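You operate a simulated robot arm through the tools that you are given. There is no shell and no other tool. Be economical: measure what you need, move in short steps, check, and stop when the job is done.

You run a simulated robot arm. Do the job below in one go: nothing can be reset, and whatever is moved stays where it is left.

JOB
Fit the 20 mm plate in the flange, tighten the wing nuts crosswise, then open FEED: no drips.
Fine: see the FLANGE gauge at nought, under 0.1 bar, first; the FEED lever stays open; other valves and plates stay as they are.

Only the result counts: the job must be done as asked and must still hold three seconds after the hand-in. Knocking over, shifting, dropping, spilling or breaking anything else fails it.

ROBOT AND FRAMES
A 7-joint arm with a two-finger parallel gripper, fixed in place. Base frame: the origin is at the foot of the arm, x ahead of it, y to its left, z up. Readings come in m, degrees, newtons and seconds.
With the tool pointing down near the work surface it reaches from about 0.22 to 0.72 m from the base axis. Its first joint turns from -115.0 to 115.0 degrees. Payload 3.91 kg.
The TCP is the grasp point between the finger pads, 0.03 m short of the fingertips. In the tool frame z runs along the fingers and y along their closing line. Largest opening 0.11 m; finger width 0.02, thickness 0.01; the body of the gripper, 0.048 by 0.112 m, starts 0.055 m behind the TCP.
Orientation is told as [roll, pitch, yaw] about the base's x, y, z axes, in that order, counted from this pose: with the fingers straight down and closing along the base's y, the tool's x points along the base's -x, its y along +y and its z along -z.

CONTROLS
- The arm moves only by the tool servo_tool. Its argument "deltas" is a list of rows, each an object of numbers (a shift or turn left out is 0, a gripper value left out holds the last): "tx", "ty", "tz": the shift along the base's x, y, z in units of 25 mm (1.0 is 25 mm); "rx", "ry", "rz": the turn, a rotation vector about the base's x, y, z in units of 8 degrees (1.0 is 8 degrees); "claw": the gripper command, from -1 (shut) to 1 (fully open), values between in proportion. In form: [{"tx": .., "ty": .., "tz": .., "rx": .., "ry": .., "rz": .., "claw": ..}, ...]. A call has 1 to 8 rows; each row shifts and turns the commanded pose from where the row before left it. A call with a number of a shift or a turn outside -1 to 1 is refused whole. Rows are played at 5 a second. More than 0.05 m and 8.6 degrees between two rows, or a gripper value outside its range, and nothing of the call is played. Where a pose cannot be reached the arm comes as near as it can. A force on the tool above 80 N (or 10 N above the force at the start of the call, whichever is more), or a blocked arm, ends the call early, and 0.2 s more pass. The fingers move at their own pace (about 0.108 m/s each) and stop on an object; they squeeze with about 42 N. The grip force told is the motor's: it shows also when the fingers shut on nothing. Time passes only in rows, and 0.2 s behind the last, so rows that do not move let the fingers close. The reply holds the time, the measured pose of the TCP, the force on the tool along the base axes, the opening and the grip force, in the units named above and with some noise, with the torque about the TCP (base axes, N m) and any sound that the robot's microphone picked up, and new pictures: "pictures" is both (left out), scene, wrist or none.
- Cameras (640 x 400 px; columns grow to the right, rows downward): "scene" is fixed at [0.22, 0.6506, 1.6107]; the picture's right is [-0.77, -0.64, 0.00], its down [-0.34, 0.41, -0.85] and it looks along [0.54, -0.65, -0.53] (base axes); focal length 214 px, centre (320, 200). "wrist" rides on the gripper at [0.072, 0.017, -0.103] in the tool frame; the picture's right is [-0.23, 0.97, 0.00], its down [-0.76, -0.18, -0.62] and it looks along [-0.61, -0.14, 0.78] (tool axes); focal length 222 px, centre (320, 200). There is no depth. A picture from a camera that has moved, and an enlarged one, comes with that camera's place and axes in the base frame and with its lens.
- lift_body(by): slides the trunk up (or, below 0, down) by that many m; the arm rides with it, the base frame stays. It gives what a move gives, with no picture.
- inspect(camera, box): a new picture of the part [left, top, right, bottom] of that camera's present view, enlarged. No time passes.
- job_done(): hands the job in; it is judged then, once.

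Go step by step. Nothing tells you positions but the pictures and the camera data: compare them with the known pose of the tool, close in by small moves and look again before you grip or let go. The budget is 120 turns and 200 pictures, counting those below and the enlarged ones. Unless the task says otherwise, let go and move clear before handing in, and close with one line.

The tools are called after ">>>" as a command line: name --argument value ..., lists and objects as JSON in quotes. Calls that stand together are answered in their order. servo_tool: Moves the arm, as the interface text tells. Its arguments: {"type":"object","properties":{"deltas":{"type":"array","items":{"type":"object","properties":{"tx":{"type":"number"},"ty":{"type":"number"},"tz":{"type":"number"},"rx":{"type":"number"},"ry":{"type":"number"},"rz":{"type":"number"},"claw":{"type":"number"}}}},"pictures":{"type":"string","enum":["both","scene","wrist","none"]}},"required":["deltas"]} The other tools are called the same way: lift_body (by) slides the trunk up or down; inspect (camera, box) takes an enlarged picture of a part of a camera's view; job_done () hands the job in.

At the start:

```text
clock: 0.0
ee_pos: [0.3715, 0.1471, 1.5565]
tool_rot: [0.0, 0.0, -0.1]
ft_force: [0.9, -1.0, 0.5]
ft_torque: [-0.03, 0.01, 0.0]
gripper_width: 0.11
grip_force: 0.0
trunk travel left (down, up): [-0.9, 0.09]
```

scene: 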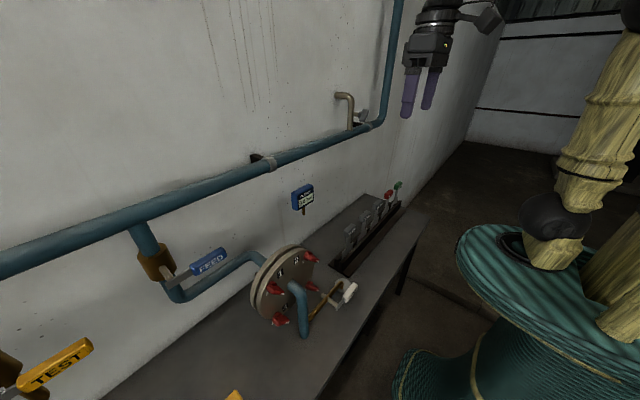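
wrist: 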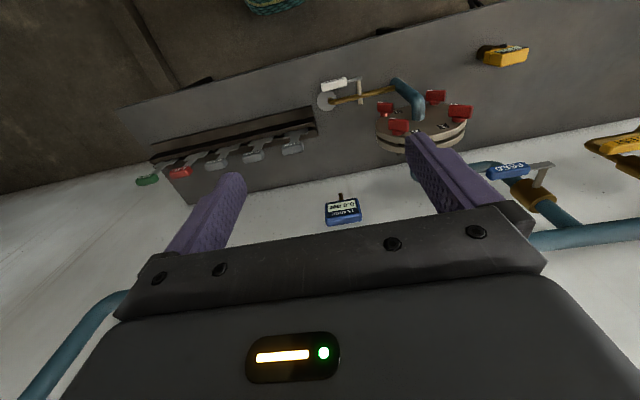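

I see a flange with four red wing nuts, a FEED valve, a small gauge on the wall, a rack of plates and a white-handled valve. I'll enlarge the pictures to understand the parts.

>>> inspect --camera "scene" --box '[220, 170, 420, 340]'

>>> inspect --camera "wrist" --box '[300, 40, 500, 240]'

>>> inspect --camera "wrist" --box '[120, 80, 340, 220]'

>>> inspect --camera "scene" --box '[280, 170, 360, 220]'

```text
2.35 times, centred on (320, 255) of scene
camera zoom: at [0.22, 0.6506, 1.6107], right [-0.77, -0.64, 0.0], down [-0.34, 0.41, -0.85], along [0.54, -0.65, -0.53], focal length 505 px, centre (320, 71)
```

zoom: 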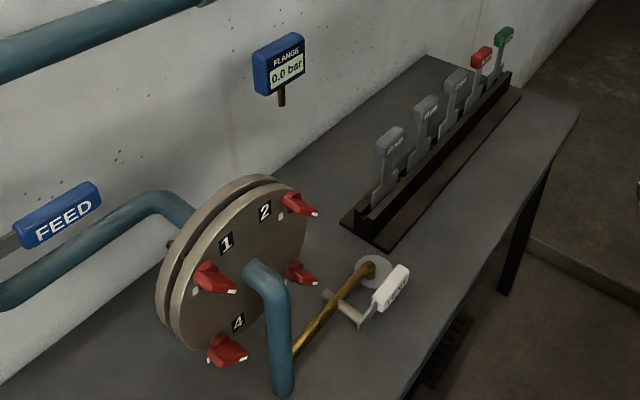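

```text
2.00 times, centred on (400, 140) of wrist
camera zoom: at [0.2987, 0.1629, 1.6586], right [0.23, 0.97, 0.0], down [0.76, -0.18, 0.62], along [0.61, -0.14, -0.78], focal length 444 px, centre (160, 320)
```

zoom: 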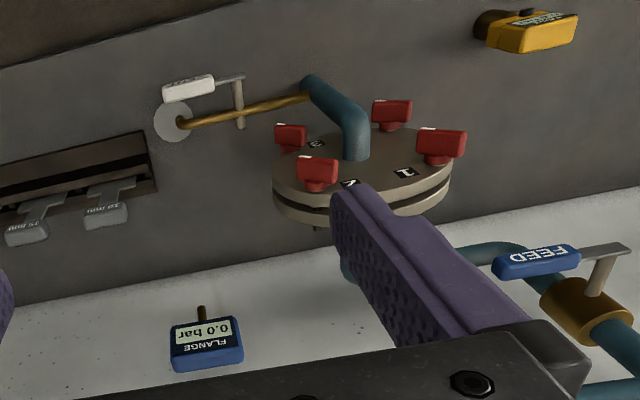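

```text
2.86 times, centred on (230, 150) of wrist
camera zoom: at [0.2987, 0.1629, 1.6586], right [0.23, 0.97, 0.0], down [0.76, -0.18, 0.62], along [0.61, -0.14, -0.78], focal length 635 px, centre (577, 343)
```

zoom: 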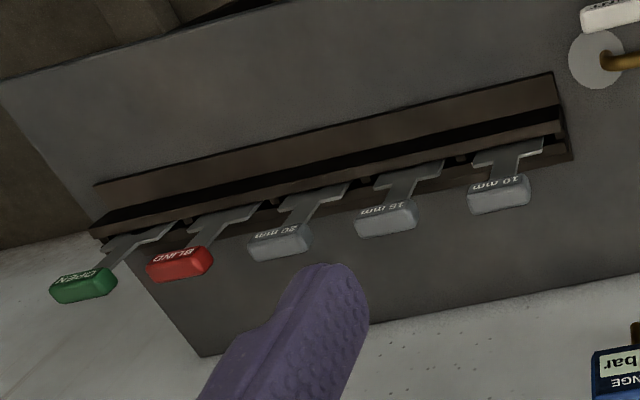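

```text
8.00 times, centred on (320, 195) of scene
camera zoom: at [0.22, 0.6506, 1.6107], right [-0.77, -0.64, 0.0], down [-0.34, 0.41, -0.85], along [0.54, -0.65, -0.53], focal length 1716 px, centre (320, 240)
```

zoom: 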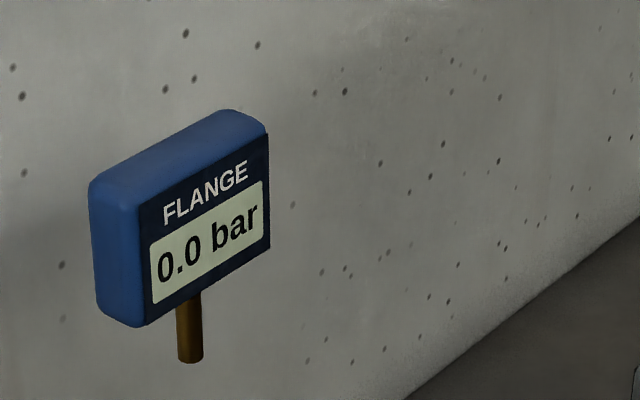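

Gauge reads 0.0 bar; all five plates seem to be in the rack and the flange is empty at about (0.57, 0.38, 1.05). I'll lower the trunk and look closer.

>>> lift_body --by -0.25

>>> servo_tool --deltas '[{"tx": -0.5, "claw": 1}]'

>>> inspect --camera "scene" --box '[0, 210, 260, 400]'

```text
clock: 2.6
ee_pos: [0.3703, 0.1469, 1.3048]
tool_rot: [-0.1, 0.0, 0.0]
ft_force: [0.4, -0.3, -0.4]
ft_torque: [0.02, -0.01, 0.0]
gripper_width: 0.11
grip_force: 0.0
trunk travel left (down, up): [-0.65, 0.34]
```

```text
clock: 3.0
ee_pos: [0.358, 0.1464, 1.3041]
tool_rot: [0.1, 0.0, 0.0]
ft_force: [-0.8, 0.8, 0.4]
ft_torque: [0.0, -0.01, -0.02]
gripper_width: 0.1102
grip_force: 0.1
trunk travel left (down, up): [-0.65, 0.34]
camera wrist: at [0.2861, 0.1628, 1.4078], right [0.23, 0.97, 0.0], down [0.76, -0.18, 0.62], along [0.61, -0.14, -0.78], focal length 222 px, centre (320, 200)
```

scene: 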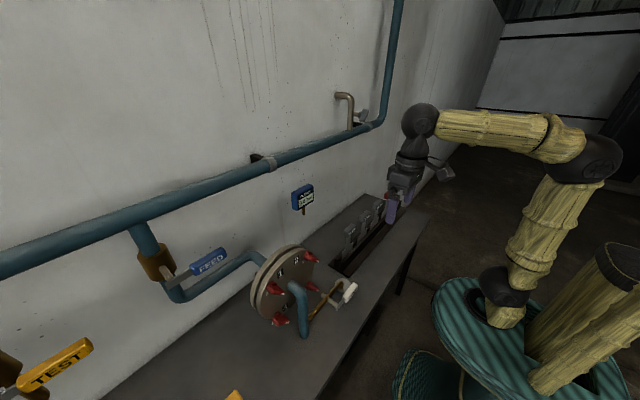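
wrist: 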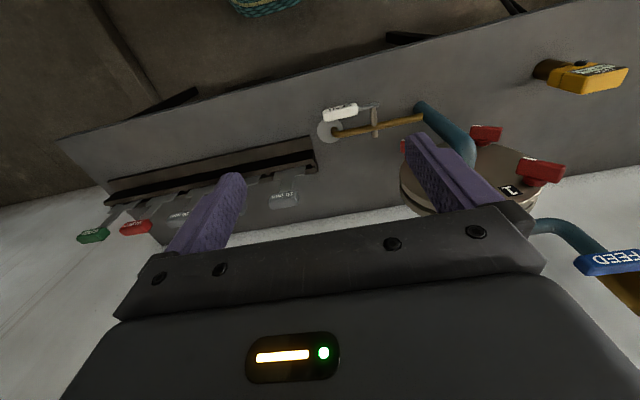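

```text
2.11 times, centred on (130, 305) of scene
camera zoom: at [0.22, 0.6506, 1.6107], right [-0.77, -0.64, 0.0], down [-0.34, 0.41, -0.85], along [0.54, -0.65, -0.53], focal length 452 px, centre (720, -21)
```

zoom: 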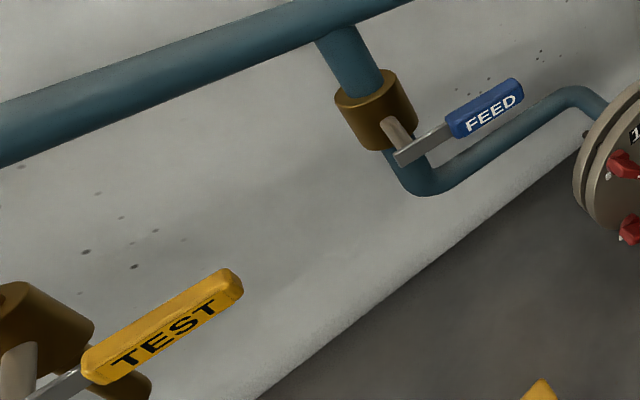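

The FEED lever is across its pipe (closed). The 20 mm plate handle is near (0.587, -0.262, 1.0); I'll move above it.

>>> servo_tool --deltas '[{"ty": -1, "tx": 0.3}, {"ty": -1, "tx": 0.3}, {"ty": -1, "tx": 0.3}, {"ty": -1, "tx": 0.3}, {"ty": -1, "tx": 0.3}, {"ty": -1, "tx": 0.3}, {"ty": -1, "tx": 0.3}, {"ty": -1, "tx": 0.3}]' --pictures "none"

>>> servo_tool --deltas '[{"ty": -1, "tx": 0.3, "tz": -0.5}, {"ty": -1, "tx": 0.3, "tz": -0.5}, {"ty": -1, "tx": 0.3, "tz": -0.5}, {"ty": -1, "tx": 0.3, "tz": -0.5}, {"ty": -1, "tx": 0.3, "tz": -0.5}, {"ty": -1, "tx": 0.3, "tz": -0.5}, {"ty": -1, "tx": 0.3, "tz": -0.5}, {"ty": -1, "tx": 0.3, "tz": -0.5}]'

>>> inspect --camera "scene" --box '[250, 240, 350, 320]'

```text
clock: 4.8
ee_pos: [0.4173, -0.0524, 1.3046]
tool_rot: [0.0, 0.0, 0.0]
ft_force: [0.3, 0.4, 1.0]
ft_torque: [0.01, 0.0, 0.0]
gripper_width: 0.1097
grip_force: 0.0
trunk travel left (down, up): [-0.65, 0.34]
```

```text
clock: 6.6
ee_pos: [0.4798, -0.2524, 1.2034]
tool_rot: [0.0, 0.0, -0.1]
ft_force: [0.0, -0.6, 0.4]
ft_torque: [0.04, 0.0, 0.0]
gripper_width: 0.1101
grip_force: 0.0
trunk travel left (down, up): [-0.65, 0.34]
camera wrist: at [0.4084, -0.2355, 1.3062], right [0.23, 0.97, 0.0], down [0.76, -0.18, 0.62], along [0.61, -0.14, -0.78], focal length 222 px, centre (320, 200)
```

scene: 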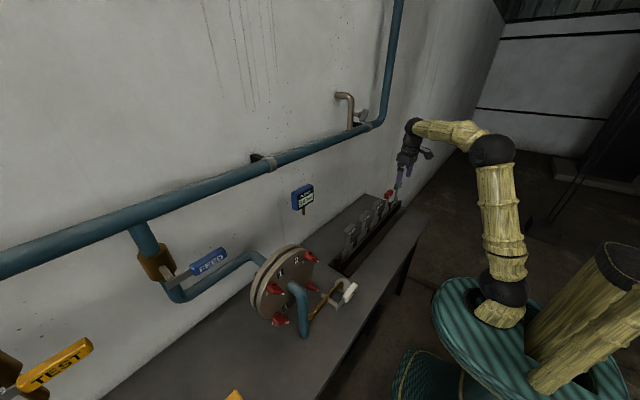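
wrist: 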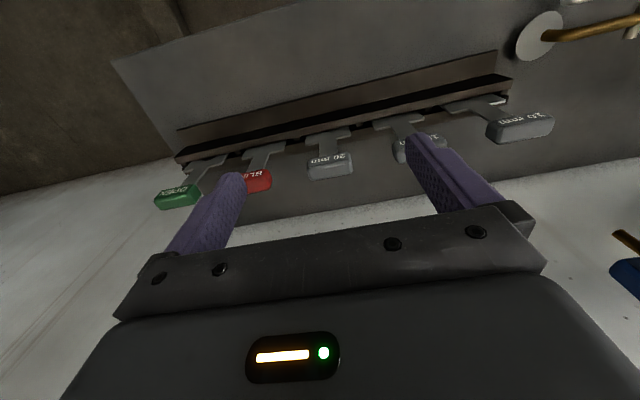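

```text
5.00 times, centred on (300, 280) of scene
camera zoom: at [0.22, 0.6506, 1.6107], right [-0.77, -0.64, 0.0], down [-0.34, 0.41, -0.85], along [0.54, -0.65, -0.53], focal length 1072 px, centre (420, -200)
```

zoom: 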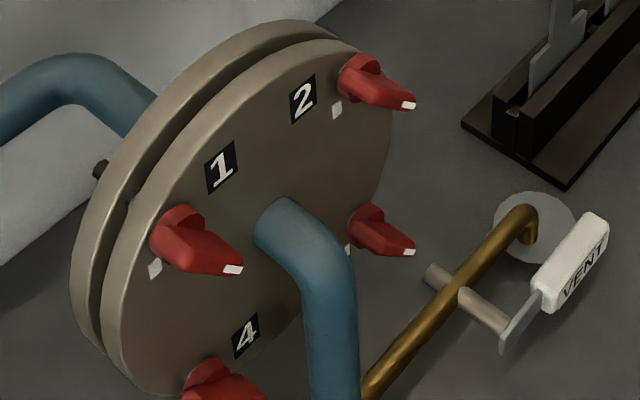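

The 20 mm handle is at about (0.583, -0.26, 1.0), roughly 70 mm wide along y. I'll turn the gripper 90° so it pinches the handle along its thin direction (x), staying above.

>>> servo_tool --deltas '[{"tx": 0.5, "rz": 1}, {"tx": 0.5, "rz": 1}, {"tx": 0.5, "rz": 1}, {"tx": 0.5, "rz": 1}, {"tx": 0.5, "rz": 1}, {"tx": 0.5, "rz": 1}, {"tx": 0.5, "rz": 1}, {"tx": 0.5, "rz": 1}]' --pictures "none"

>>> servo_tool --deltas '[{"tz": -0.5, "rz": 1}, {"tz": -0.5, "rz": 1}, {"tz": -0.5, "rz": 1}, {"tz": -0.5, "rz": 0.25}]'

```text
clock: 8.4
ee_pos: [0.5778, -0.2557, 1.2062]
tool_rot: [0.0, 0.0, 64.2]
ft_force: [0.3, 0.4, 0.3]
ft_torque: [0.01, -0.02, 0.01]
gripper_width: 0.1101
grip_force: 0.1
trunk travel left (down, up): [-0.65, 0.34]
```

```text
clock: 9.4
ee_pos: [0.5782, -0.2536, 1.1542]
tool_rot: [0.0, 0.1, 90.2]
ft_force: [-1.0, 0.1, -0.3]
ft_torque: [-0.01, -0.01, -0.01]
gripper_width: 0.1098
grip_force: 0.0
trunk travel left (down, up): [-0.65, 0.34]
camera wrist: at [0.562, -0.3277, 1.2574], right [-0.97, 0.22, 0.0], down [0.18, 0.76, 0.62], along [0.14, 0.61, -0.78], focal length 222 px, centre (320, 200)
```

scene: 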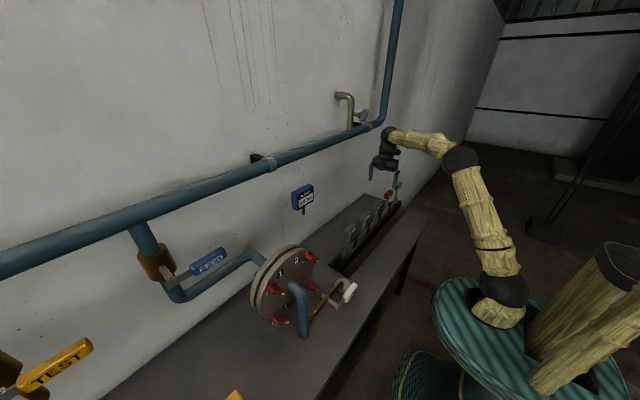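
wrist: 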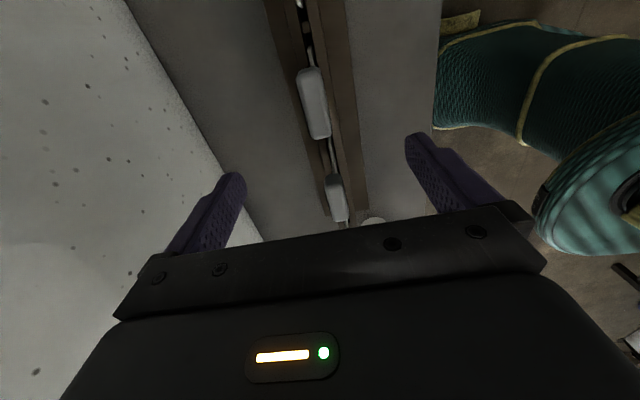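

>>> inspect --camera "wrist" --box '[250, 40, 410, 240]'

>>> inspect --camera "scene" --box '[330, 130, 430, 260]'

```text
2.00 times, centred on (330, 140) of wrist
camera zoom: at [0.562, -0.3277, 1.2574], right [-0.97, 0.22, 0.0], down [0.18, 0.76, 0.62], along [0.14, 0.61, -0.78], focal length 444 px, centre (300, 320)
```

zoom: 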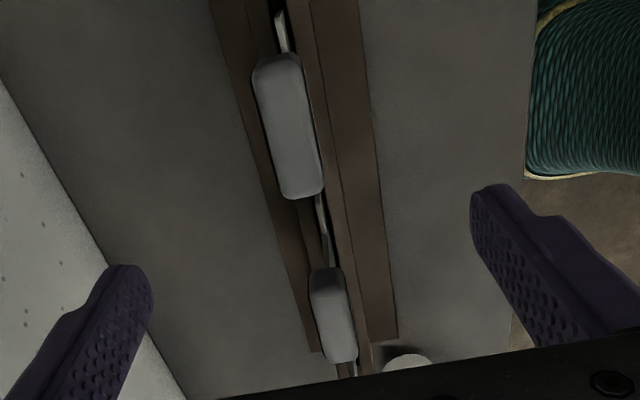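

```text
3.08 times, centred on (380, 195) of scene
camera zoom: at [0.22, 0.6506, 1.6107], right [-0.77, -0.64, 0.0], down [-0.34, 0.41, -0.85], along [0.54, -0.65, -0.53], focal length 660 px, centre (135, 215)
```

zoom: 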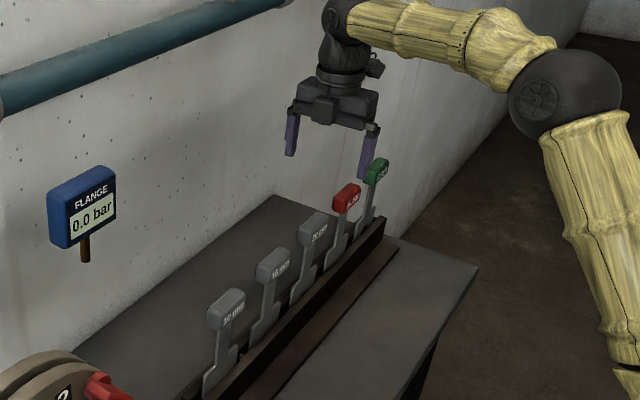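

The handle centre is about (0.584, -0.257, 0.99). I descend straddling it, pausing to check.

>>> servo_tool --deltas '[{"tx": 0.24, "ty": -0.12, "tz": -0.8}, {"tz": -0.8}, {"tz": -0.8}, {"tz": -0.8}, {"tz": -0.8}]'

>>> inspect --camera "scene" --box '[340, 150, 430, 250]'

```text
clock: 10.6
ee_pos: [0.5857, -0.2576, 1.0546]
tool_rot: [-0.1, 0.0, 90.0]
ft_force: [0.6, 0.5, 0.3]
ft_torque: [0.01, 0.03, -0.01]
gripper_width: 0.1099
grip_force: 0.0
trunk travel left (down, up): [-0.65, 0.34]
camera wrist: at [0.5689, -0.3303, 1.1574], right [-0.97, 0.23, 0.0], down [0.18, 0.76, 0.62], along [0.14, 0.61, -0.78], focal length 222 px, centre (320, 200)
```

scene: 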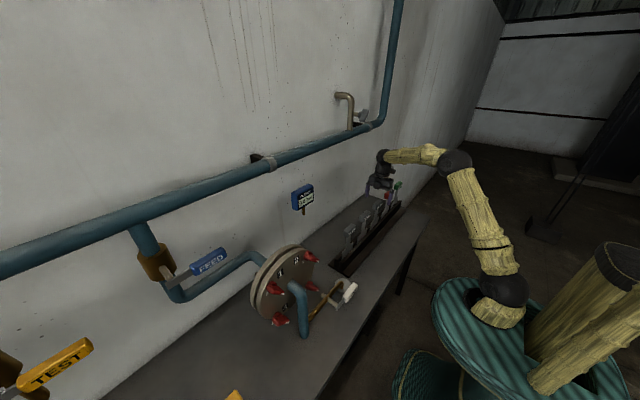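
wrist: 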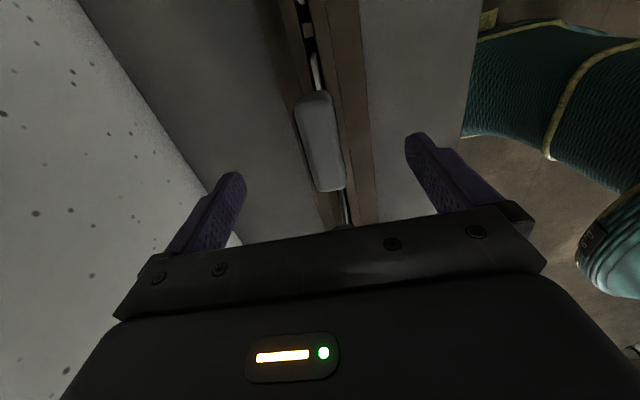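

```text
4.00 times, centred on (385, 200) of scene
camera zoom: at [0.22, 0.6506, 1.6107], right [-0.77, -0.64, 0.0], down [-0.34, 0.41, -0.85], along [0.54, -0.65, -0.53], focal length 858 px, centre (60, 200)
```

zoom: 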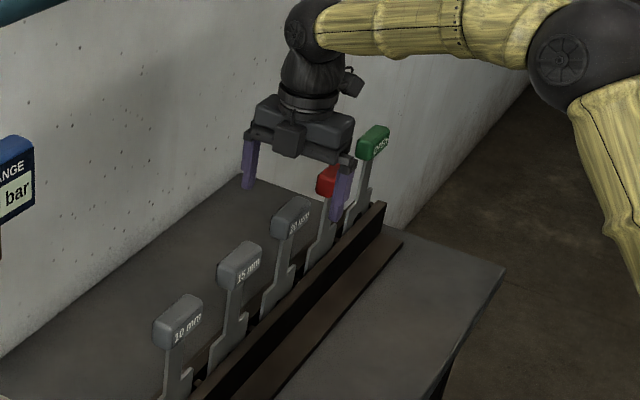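

>>> servo_tool --deltas '[{"tz": -0.7}, {"tz": -0.7}, {"tz": -0.7}, {"tz": 0, "claw": 0}]'

>>> inspect --camera "scene" --box '[340, 150, 430, 250]'

>>> inspect --camera "wrist" --box '[230, 60, 430, 230]'

```text
clock: 11.6
ee_pos: [0.5851, -0.2565, 1.0012]
tool_rot: [0.1, 0.1, 90.0]
ft_force: [-0.3, 0.3, 0.3]
ft_torque: [-0.01, 0.03, 0.0]
gripper_width: 0.0553
grip_force: 0.1
trunk travel left (down, up): [-0.65, 0.34]
camera wrist: at [0.5676, -0.3295, 1.104], right [-0.97, 0.23, 0.0], down [0.18, 0.76, 0.62], along [0.14, 0.61, -0.78], focal length 222 px, centre (320, 200)
```

scene: 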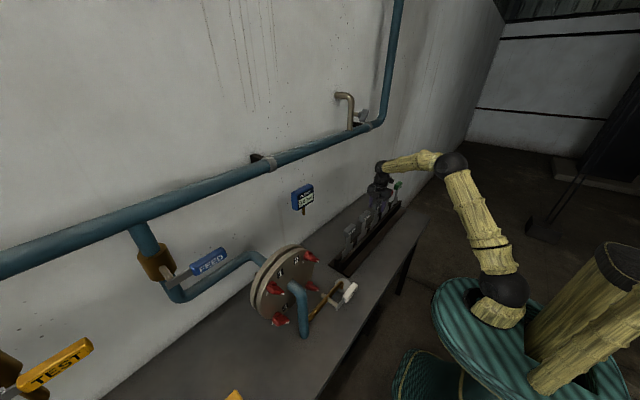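
wrist: 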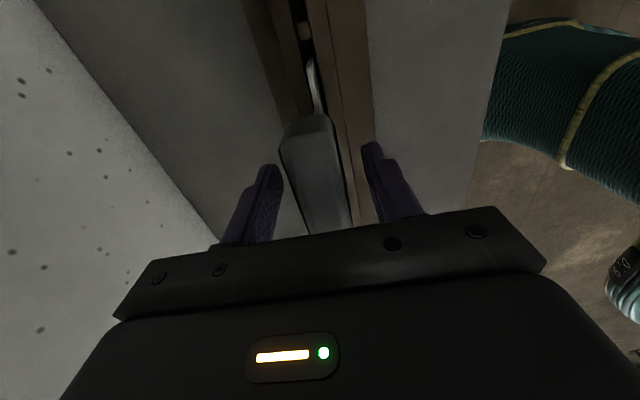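

```text
4.00 times, centred on (385, 200) of scene
camera zoom: at [0.22, 0.6506, 1.6107], right [-0.77, -0.64, 0.0], down [-0.34, 0.41, -0.85], along [0.54, -0.65, -0.53], focal length 858 px, centre (60, 200)
```

zoom: 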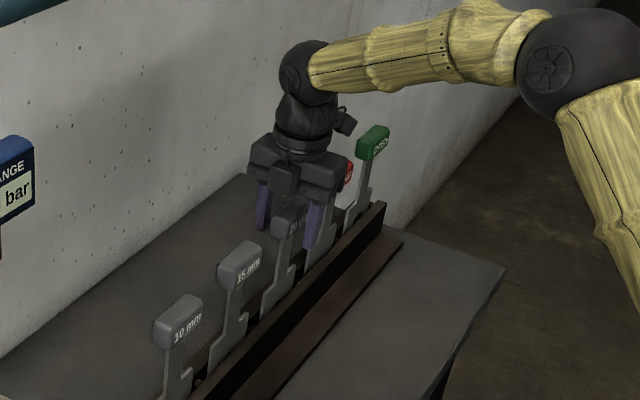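

```text
2.35 times, centred on (330, 145) of wrist
camera zoom: at [0.5676, -0.3295, 1.104], right [-0.97, 0.23, 0.0], down [0.18, 0.76, 0.62], along [0.14, 0.61, -0.78], focal length 523 px, centre (296, 329)
```

zoom: 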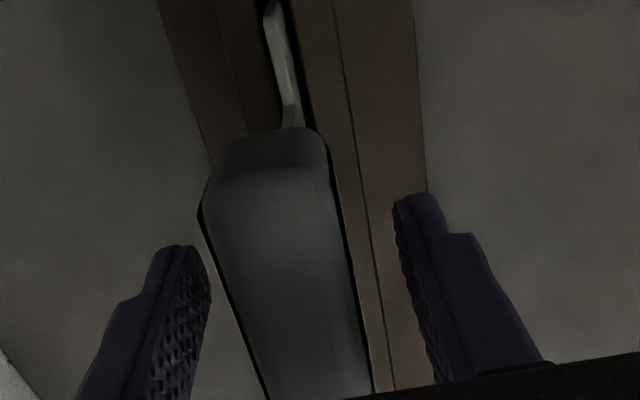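

The fingers straddle the handle with good alignment. Closing.

>>> servo_tool --deltas '[{"claw": -1}, {"claw": -1}, {"claw": -1}]' --pictures "wrist"

```text
clock: 12.4
ee_pos: [0.583, -0.2561, 1.0007]
tool_rot: [0.0, 0.0, 90.0]
ft_force: [-1.3, -0.4, -0.1]
ft_torque: [-0.05, 0.12, 0.02]
gripper_width: 0.0255
grip_force: 42.1
trunk travel left (down, up): [-0.65, 0.34]
camera wrist: at [0.5675, -0.3295, 1.104], right [-0.97, 0.23, 0.0], down [0.18, 0.76, 0.62], along [0.14, 0.61, -0.78], focal length 222 px, centre (320, 200)
```

wrist: 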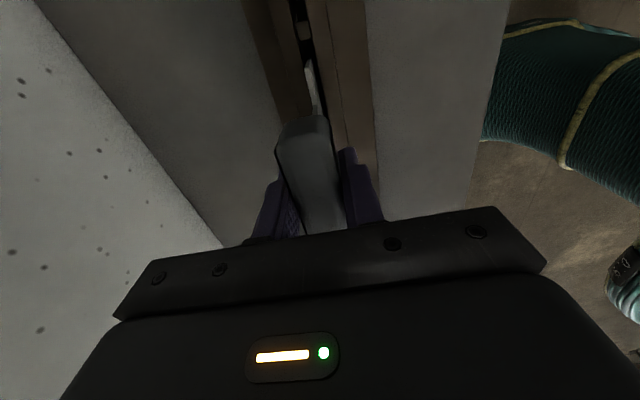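

>>> servo_tool --deltas '[{"tz": 0.4}, {"tz": 0.8}, {"tz": 0.8}, {"tz": 0.8}, {"tz": 0.8}, {"tz": 0.8}, {"tz": 0.8}, {"tz": 0.8}]'

>>> inspect --camera "scene" --box '[330, 100, 430, 250]'

```text
clock: 14.2
ee_pos: [0.5832, -0.2568, 1.153]
tool_rot: [0.1, 0.0, 90.1]
ft_force: [0.4, 0.2, -3.4]
ft_torque: [-0.01, -0.01, 0.01]
gripper_width: 0.0254
grip_force: 42.1
trunk travel left (down, up): [-0.65, 0.34]
camera wrist: at [0.5674, -0.3297, 1.2546], right [-0.97, 0.23, 0.0], down [0.18, 0.76, 0.62], along [0.14, 0.61, -0.78], focal length 222 px, centre (320, 200)
```

scene: 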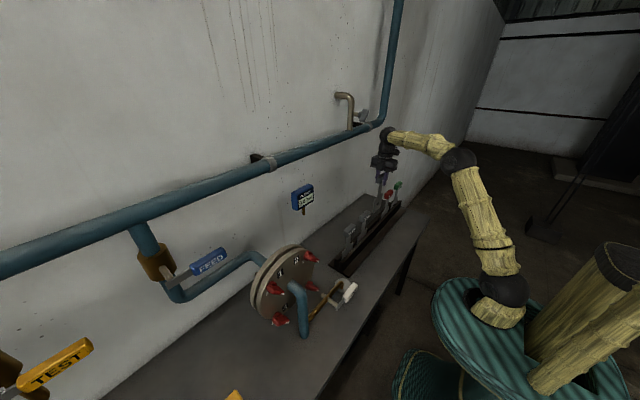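
wrist: 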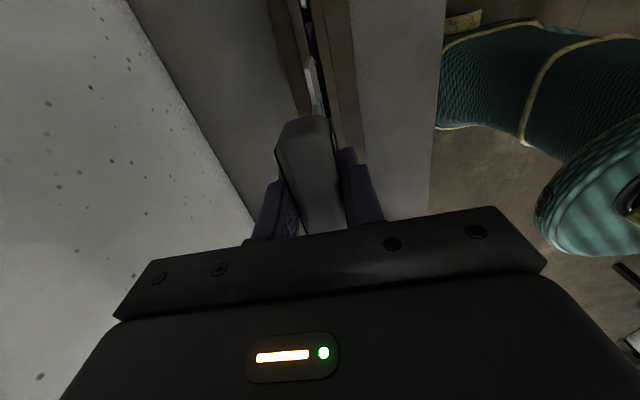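

```text
2.67 times, centred on (380, 175) of scene
camera zoom: at [0.22, 0.6506, 1.6107], right [-0.77, -0.64, 0.0], down [-0.34, 0.41, -0.85], along [0.54, -0.65, -0.53], focal length 572 px, centre (160, 267)
```

zoom: 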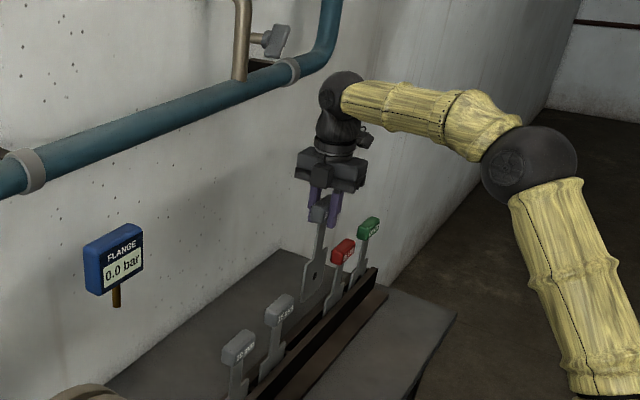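

Plate is out of the rack (≈0.35 kg). I'll raise via the trunk so the plate's foot clears the flange, then traverse to the flange.

>>> lift_body --by 0.26

>>> servo_tool --deltas '[{"ty": 0.9, "tx": -0.2}, {"ty": 0.9, "tx": -0.2}, {"ty": 0.9, "tx": -0.2}, {"ty": 0.9, "tx": -0.2}, {"ty": 0.9, "tx": -0.2}, {"ty": 0.9, "tx": -0.2}, {"ty": 0.9, "tx": -0.2}, {"ty": 0.9, "tx": -0.2}]'

```text
clock: 16.9
ee_pos: [0.5847, -0.2552, 1.411]
tool_rot: [0.0, 0.0, 90.0]
ft_force: [0.5, -0.5, -3.3]
ft_torque: [0.0, 0.04, -0.03]
gripper_width: 0.0257
grip_force: 42.1
trunk travel left (down, up): [-0.91, 0.08]
```

```text
clock: 18.6
ee_pos: [0.5448, -0.0777, 1.413]
tool_rot: [0.1, 0.0, 89.9]
ft_force: [-0.4, 0.8, -2.3]
ft_torque: [-0.01, -0.01, 0.0]
gripper_width: 0.026
grip_force: 42.0
trunk travel left (down, up): [-0.91, 0.08]
camera wrist: at [0.5282, -0.1503, 1.5159], right [-0.97, 0.23, 0.0], down [0.18, 0.76, 0.62], along [0.14, 0.61, -0.78], focal length 222 px, centre (320, 200)
```

scene: 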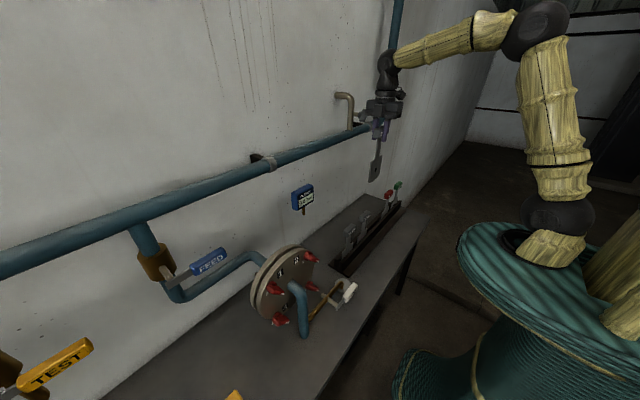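
wrist: 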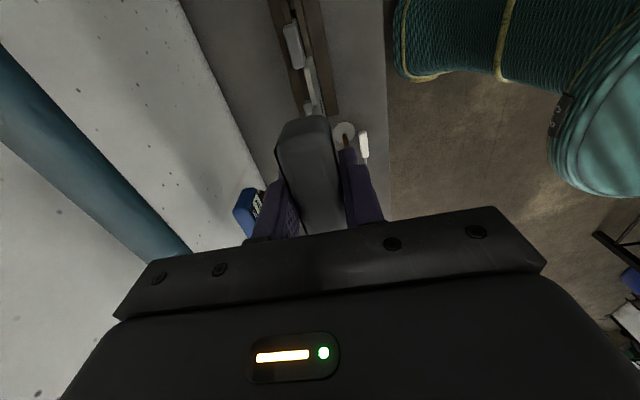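

>>> inspect --camera "scene" --box '[350, 110, 410, 190]'

>>> inspect --camera "scene" --box '[240, 230, 340, 335]'

```text
5.00 times, centred on (380, 150) of scene
camera zoom: at [0.22, 0.6506, 1.6107], right [-0.77, -0.64, 0.0], down [-0.34, 0.41, -0.85], along [0.54, -0.65, -0.53], focal length 1072 px, centre (20, 450)
```

zoom: 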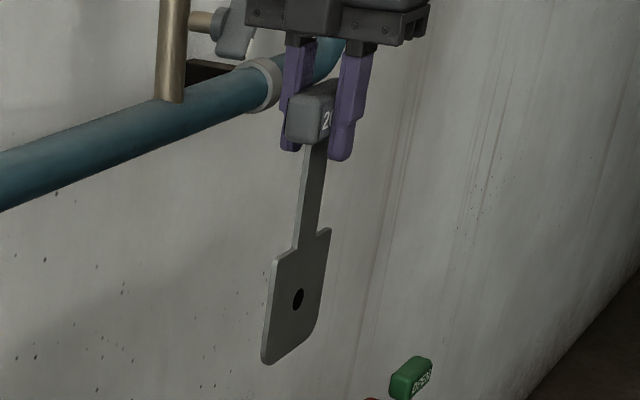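

```text
3.81 times, centred on (290, 282) of scene
camera zoom: at [0.22, 0.6506, 1.6107], right [-0.77, -0.64, 0.0], down [-0.34, 0.41, -0.85], along [0.54, -0.65, -0.53], focal length 817 px, centre (434, -114)
```

zoom: 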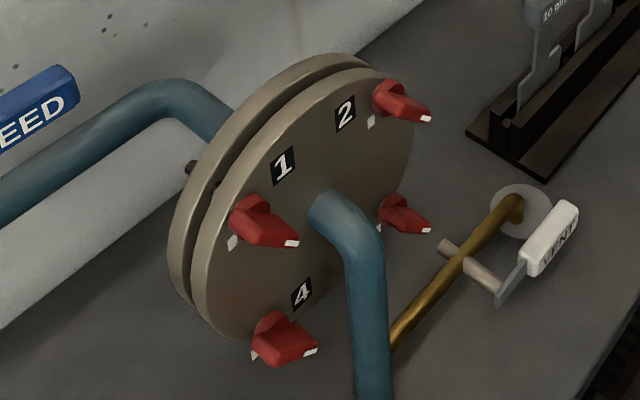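

The plate's hole lies ~0.144 m below the TCP, its foot ~0.18 m below. The flange centre is near (0.58, 0.39, 1.03). I'll continue toward it and look from above.

>>> servo_tool --deltas '[{"ty": 1}, {"ty": 1}, {"ty": 1}, {"ty": 1}, {"ty": 1}, {"ty": 1}, {"ty": 1}, {"ty": 1}]' --pictures "none"

>>> servo_tool --deltas '[{"ty": 1}, {"ty": 1}, {"ty": 1}, {"ty": 1}, {"ty": 1}]'

>>> inspect --camera "wrist" --box '[220, 0, 420, 240]'

>>> inspect --camera "scene" --box '[220, 180, 380, 300]'

```text
clock: 20.4
ee_pos: [0.5442, 0.1249, 1.4102]
tool_rot: [0.2, 0.1, 90.0]
ft_force: [-0.1, 0.0, -3.2]
ft_torque: [0.0, 0.03, 0.03]
gripper_width: 0.0255
grip_force: 41.4
trunk travel left (down, up): [-0.91, 0.08]
```

```text
clock: 21.6
ee_pos: [0.5443, 0.249, 1.413]
tool_rot: [0.1, 0.1, 90.1]
ft_force: [-0.6, 1.3, -2.5]
ft_torque: [-0.02, -0.03, 0.02]
gripper_width: 0.0258
grip_force: 42.3
trunk travel left (down, up): [-0.91, 0.08]
camera wrist: at [0.5277, 0.1759, 1.5151], right [-0.97, 0.23, 0.0], down [0.18, 0.76, 0.62], along [0.14, 0.61, -0.78], focal length 222 px, centre (320, 200)
```

scene: 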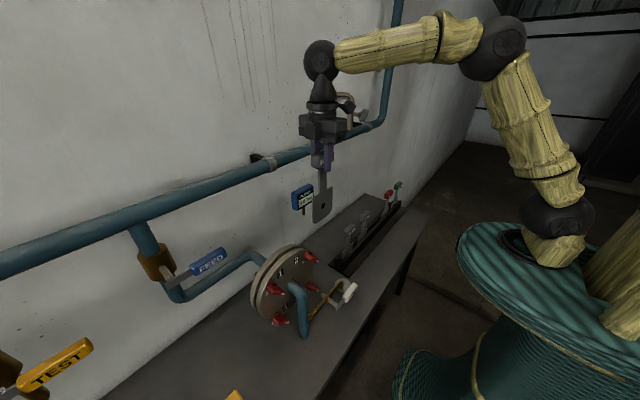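
wrist: 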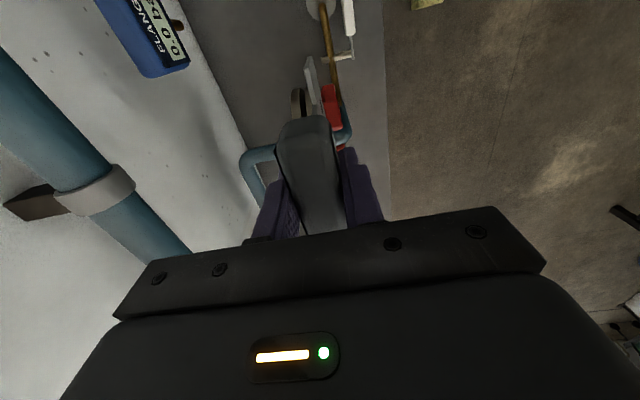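

```text
1.67 times, centred on (320, 120) of wrist
camera zoom: at [0.5277, 0.1759, 1.5151], right [-0.97, 0.23, 0.0], down [0.18, 0.76, 0.62], along [0.14, 0.61, -0.78], focal length 370 px, centre (320, 333)
```

zoom: 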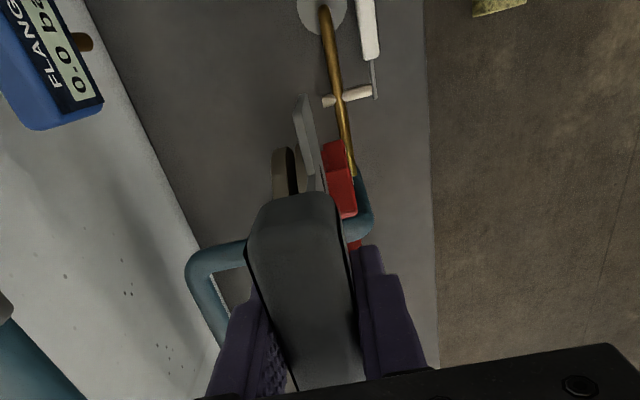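

```text
3.33 times, centred on (300, 240) of scene
camera zoom: at [0.22, 0.6506, 1.6107], right [-0.77, -0.64, 0.0], down [-0.34, 0.41, -0.85], along [0.54, -0.65, -0.53], focal length 715 px, centre (387, 67)
```

zoom: 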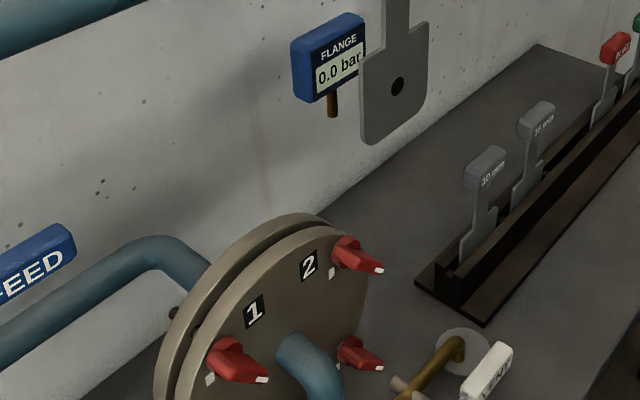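

The gap is partly hidden by the held plate, so I'll sidestep toward −x and lower a little to see the flange gap clear of the plate.

>>> servo_tool --deltas '[{"tx": -0.8}, {"tx": -0.8}, {"tx": -0.8}, {"tx": -0.8}, {"tx": -0.8, "tz": -0.6}, {"tz": -0.8}, {"tz": -0.8}]' --pictures "wrist"

>>> inspect --camera "wrist" --box '[160, 40, 360, 260]'

```text
clock: 23.2
ee_pos: [0.4447, 0.2492, 1.355]
tool_rot: [0.1, -0.1, 90.0]
ft_force: [0.8, -0.2, -3.5]
ft_torque: [0.04, 0.0, -0.02]
gripper_width: 0.0258
grip_force: 42.4
trunk travel left (down, up): [-0.91, 0.08]
camera wrist: at [0.4279, 0.1758, 1.4582], right [-0.97, 0.23, 0.0], down [0.18, 0.76, 0.62], along [0.14, 0.61, -0.78], focal length 222 px, centre (320, 200)
```

wrist: 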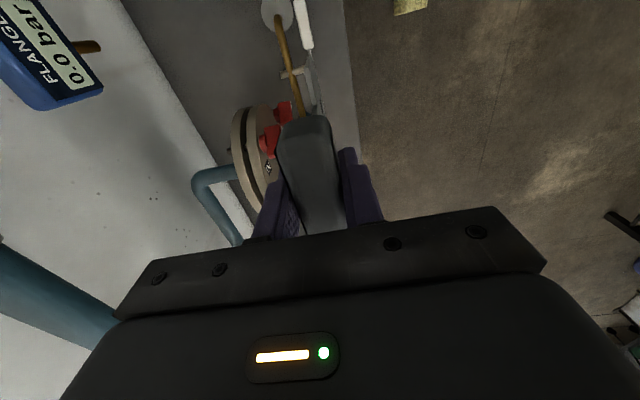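

```text
1.82 times, centred on (260, 150) of wrist
camera zoom: at [0.4279, 0.1758, 1.4582], right [-0.97, 0.23, 0.0], down [0.18, 0.76, 0.62], along [0.14, 0.61, -0.78], focal length 404 px, centre (429, 291)
```

zoom: 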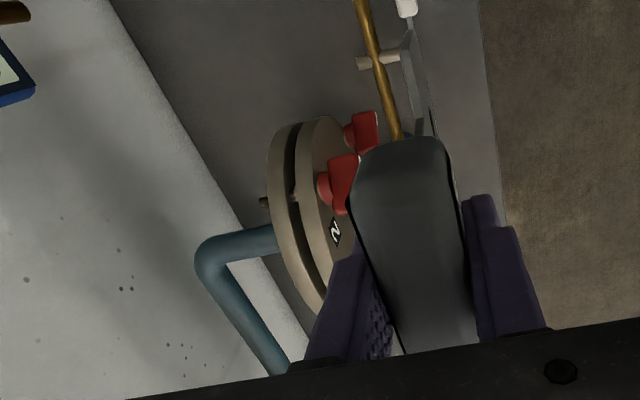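

>>> servo_tool --deltas '[{"ty": 1}, {"ty": 1}, {"ty": 1}, {"ty": 1}, {"ty": 0.4}]' --pictures "wrist"

>>> inspect --camera "wrist" --box '[160, 0, 360, 200]'

>>> inspect --camera "scene" --box '[230, 150, 350, 340]'

```text
clock: 24.4
ee_pos: [0.4433, 0.3584, 1.3553]
tool_rot: [0.0, 0.0, 89.9]
ft_force: [0.1, -0.4, -4.0]
ft_torque: [0.03, 0.01, 0.01]
gripper_width: 0.0254
grip_force: 42.2
trunk travel left (down, up): [-0.91, 0.08]
camera wrist: at [0.4276, 0.2854, 1.4593], right [-0.97, 0.23, 0.0], down [0.18, 0.76, 0.62], along [0.14, 0.61, -0.78], focal length 222 px, centre (320, 200)
```

wrist: 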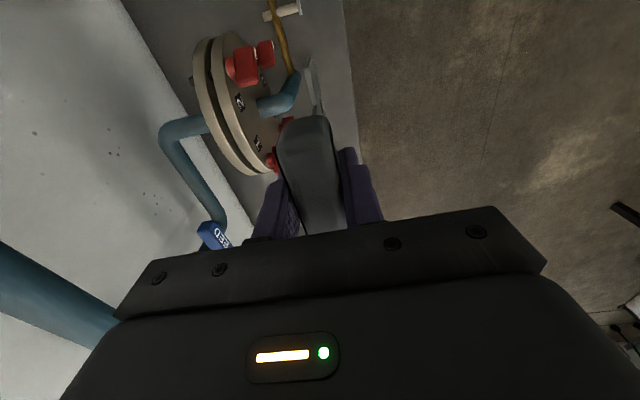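

```text
2.00 times, centred on (260, 100) of wrist
camera zoom: at [0.4276, 0.2854, 1.4593], right [-0.97, 0.23, 0.0], down [0.18, 0.76, 0.62], along [0.14, 0.61, -0.78], focal length 444 px, centre (440, 400)
```

zoom: 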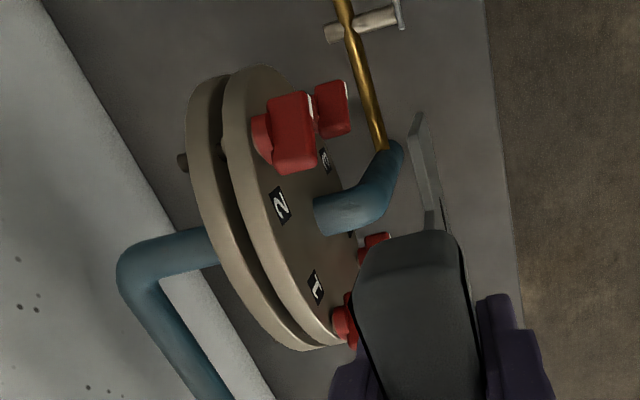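

```text
2.11 times, centred on (290, 245) of scene
camera zoom: at [0.22, 0.6506, 1.6107], right [-0.77, -0.64, 0.0], down [-0.34, 0.41, -0.85], along [0.54, -0.65, -0.53], focal length 452 px, centre (383, 105)
```

zoom: 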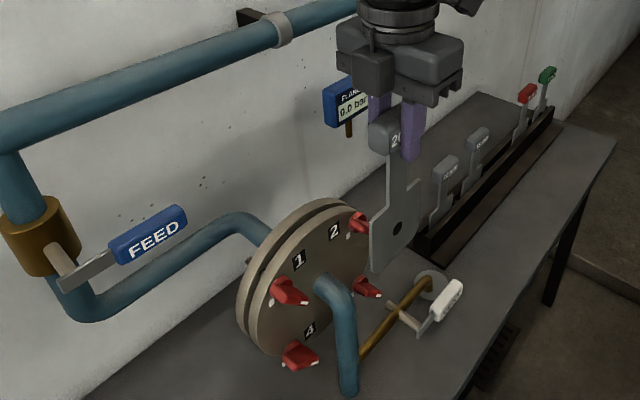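

From two views: front face at x≈0.560, flange centre (y, z)≈(0.374, 1.045), rim radius ≈0.115, gap x≈0.574–0.585. I raise slightly, move above the gap and check.

>>> servo_tool --deltas '[{"tz": 1}, {"tx": 0.9, "ty": 0.2}, {"tx": 0.9, "ty": 0.2}, {"tx": 0.9, "ty": 0.2}, {"tx": 0.9}, {"tx": 0.9}, {"tx": 0.9}, {}]'

>>> inspect --camera "scene" --box '[240, 170, 340, 300]'

>>> inspect --camera "wrist" --box '[220, 0, 400, 180]'

```text
clock: 26.2
ee_pos: [0.5796, 0.374, 1.3806]
tool_rot: [0.0, 0.0, 90.2]
ft_force: [0.5, 1.2, -2.7]
ft_torque: [0.02, -0.04, -0.01]
gripper_width: 0.0256
grip_force: 41.6
trunk travel left (down, up): [-0.91, 0.08]
camera wrist: at [0.5628, 0.3013, 1.4833], right [-0.97, 0.23, 0.0], down [0.18, 0.76, 0.62], along [0.14, 0.61, -0.78], focal length 222 px, centre (320, 200)
```

scene: 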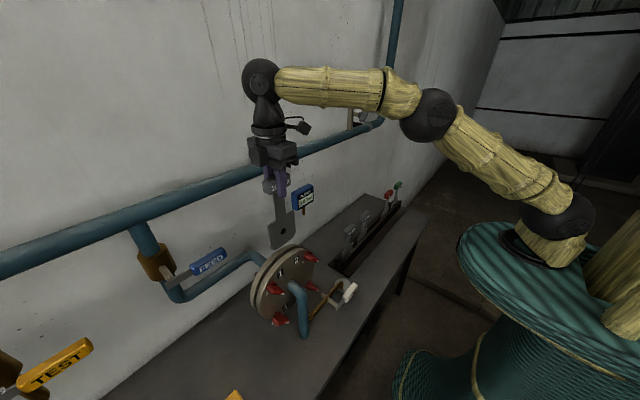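
wrist: 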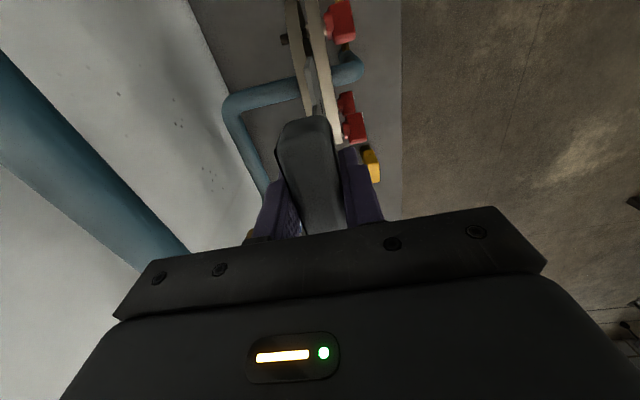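

```text
3.08 times, centred on (290, 235) of scene
camera zoom: at [0.22, 0.6506, 1.6107], right [-0.77, -0.64, 0.0], down [-0.34, 0.41, -0.85], along [0.54, -0.65, -0.53], focal length 660 px, centre (412, 92)
```

zoom: 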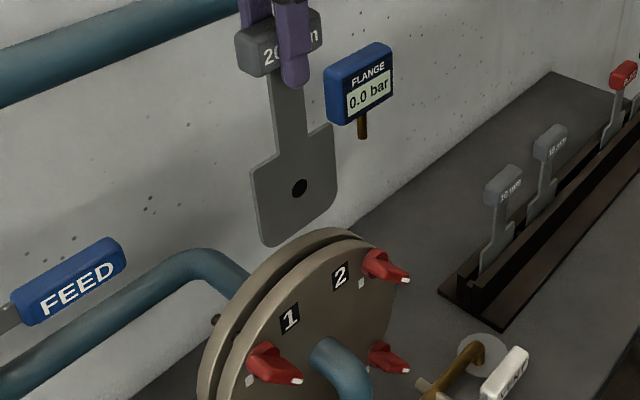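

```text
2.22 times, centred on (310, 90) of wrist
camera zoom: at [0.5628, 0.3013, 1.4833], right [-0.97, 0.23, 0.0], down [0.18, 0.76, 0.62], along [0.14, 0.61, -0.78], focal length 494 px, centre (342, 444)
```

zoom: 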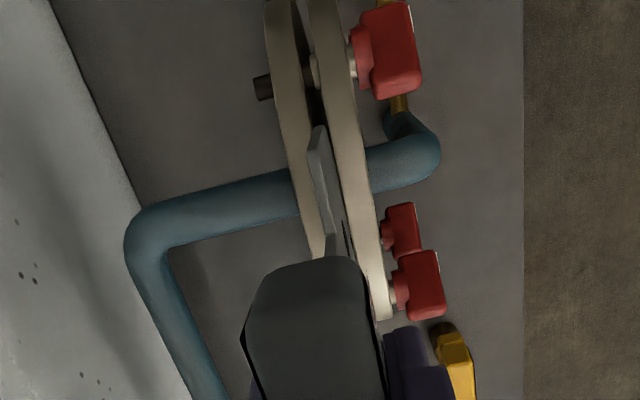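

>>> inspect --camera "wrist" --box '[280, 0, 360, 130]'

>>> inspect --camera "scene" --box '[260, 220, 310, 270]'

```text
3.08 times, centred on (320, 65) of wrist
camera zoom: at [0.5628, 0.3013, 1.4833], right [-0.97, 0.23, 0.0], down [0.18, 0.76, 0.62], along [0.14, 0.61, -0.78], focal length 684 px, centre (320, 615)
```

zoom: 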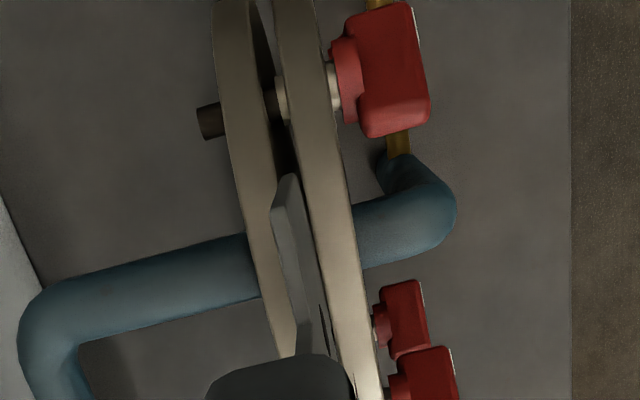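

```text
8.00 times, centred on (285, 245) of scene
camera zoom: at [0.22, 0.6506, 1.6107], right [-0.77, -0.64, 0.0], down [-0.34, 0.41, -0.85], along [0.54, -0.65, -0.53], focal length 1716 px, centre (600, -160)
```

zoom: 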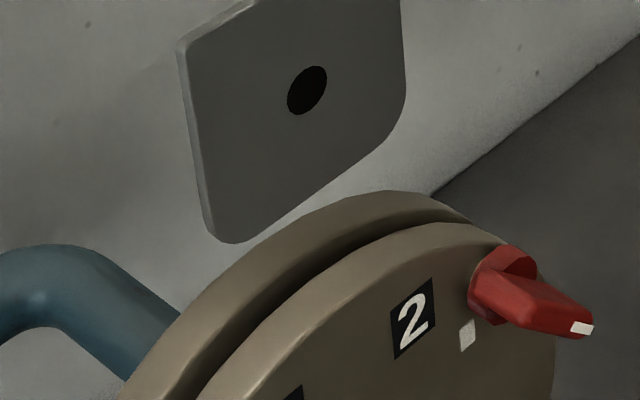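

Plate is nearly in line with the gap; I nudge −1.5 mm in x and descend to just above the rim for another look.

>>> servo_tool --deltas '[{"tx": -0.06, "tz": -0.5}, {"tz": -0.5}, {"tz": -0.2}]' --pictures "none"

>>> inspect --camera "scene" --box '[255, 220, 315, 280]'

>>> inspect --camera "wrist" --box '[280, 0, 360, 130]'

```text
clock: 27.1
ee_pos: [0.5774, 0.3738, 1.3502]
tool_rot: [-0.1, 0.0, 90.0]
ft_force: [-0.3, 0.5, -3.5]
ft_torque: [-0.02, -0.02, -0.04]
gripper_width: 0.0257
grip_force: 41.8
trunk travel left (down, up): [-0.91, 0.08]
```

```text
6.67 times, centred on (285, 250) of scene
camera zoom: at [0.22, 0.6506, 1.6107], right [-0.77, -0.64, 0.0], down [-0.34, 0.41, -0.85], along [0.54, -0.65, -0.53], focal length 1430 px, centre (553, -133)
```

zoom: 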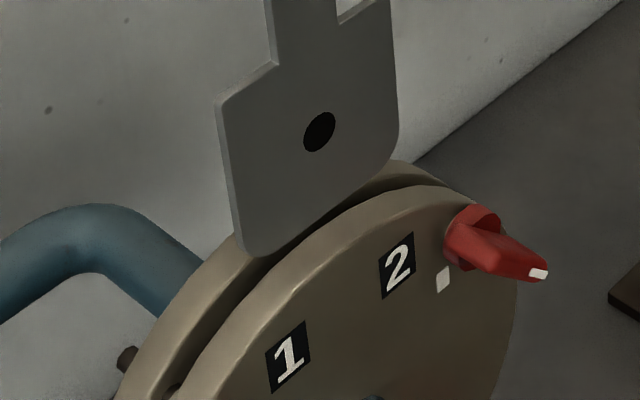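

```text
3.08 times, centred on (320, 65) of wrist
camera zoom: at [0.5607, 0.3011, 1.4539], right [-0.97, 0.23, 0.0], down [0.18, 0.76, 0.62], along [0.14, 0.61, -0.78], focal length 684 px, centre (320, 615)
```

zoom: 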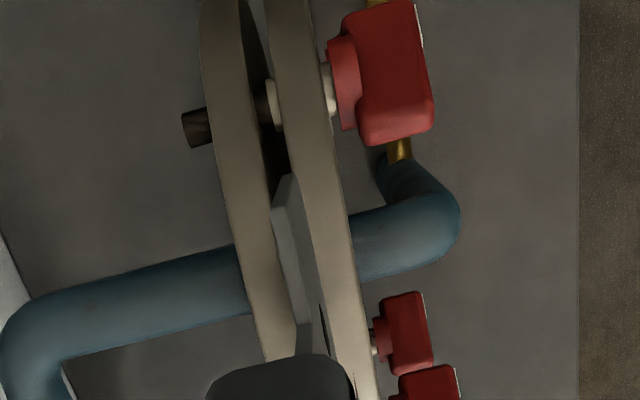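

Looks centred in the gap. Descending slowly while watching forces.

>>> servo_tool --deltas '[{"tz": -0.25}, {"tz": -0.25}, {"tz": -0.25}, {"tz": -0.25}, {"tz": -0.25}]' --pictures "none"

>>> inspect --camera "scene" --box '[255, 220, 315, 280]'

>>> inspect --camera "wrist" --box '[280, 0, 360, 130]'

```text
clock: 28.2
ee_pos: [0.5743, 0.3721, 1.328]
tool_rot: [-0.8, -0.5, 90.0]
ft_force: [1.3, 2.7, 37.3]
ft_torque: [-0.1, -0.39, 0.11]
gripper_width: 0.026
grip_force: 42.0
trunk travel left (down, up): [-0.91, 0.08]
```

```text
6.67 times, centred on (285, 250) of scene
camera zoom: at [0.22, 0.6506, 1.6107], right [-0.77, -0.64, 0.0], down [-0.34, 0.41, -0.85], along [0.54, -0.65, -0.53], focal length 1430 px, centre (553, -133)
```

zoom: 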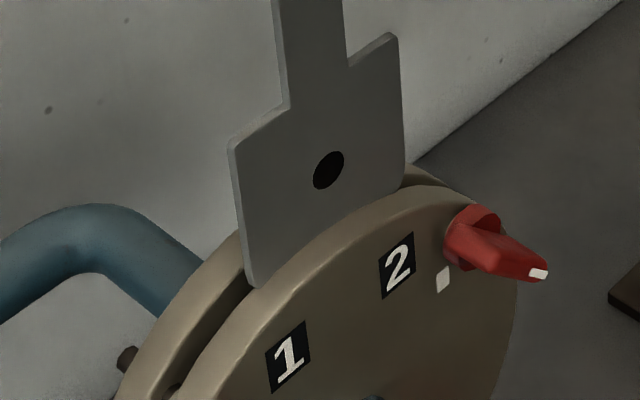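

```text
3.08 times, centred on (320, 65) of wrist
camera zoom: at [0.5567, 0.2984, 1.4305], right [-0.97, 0.23, -0.01], down [0.17, 0.76, 0.63], along [0.15, 0.61, -0.77], focal length 684 px, centre (320, 615)
```

zoom: 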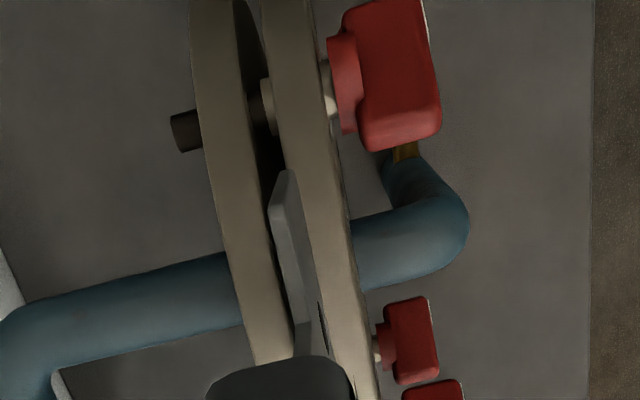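

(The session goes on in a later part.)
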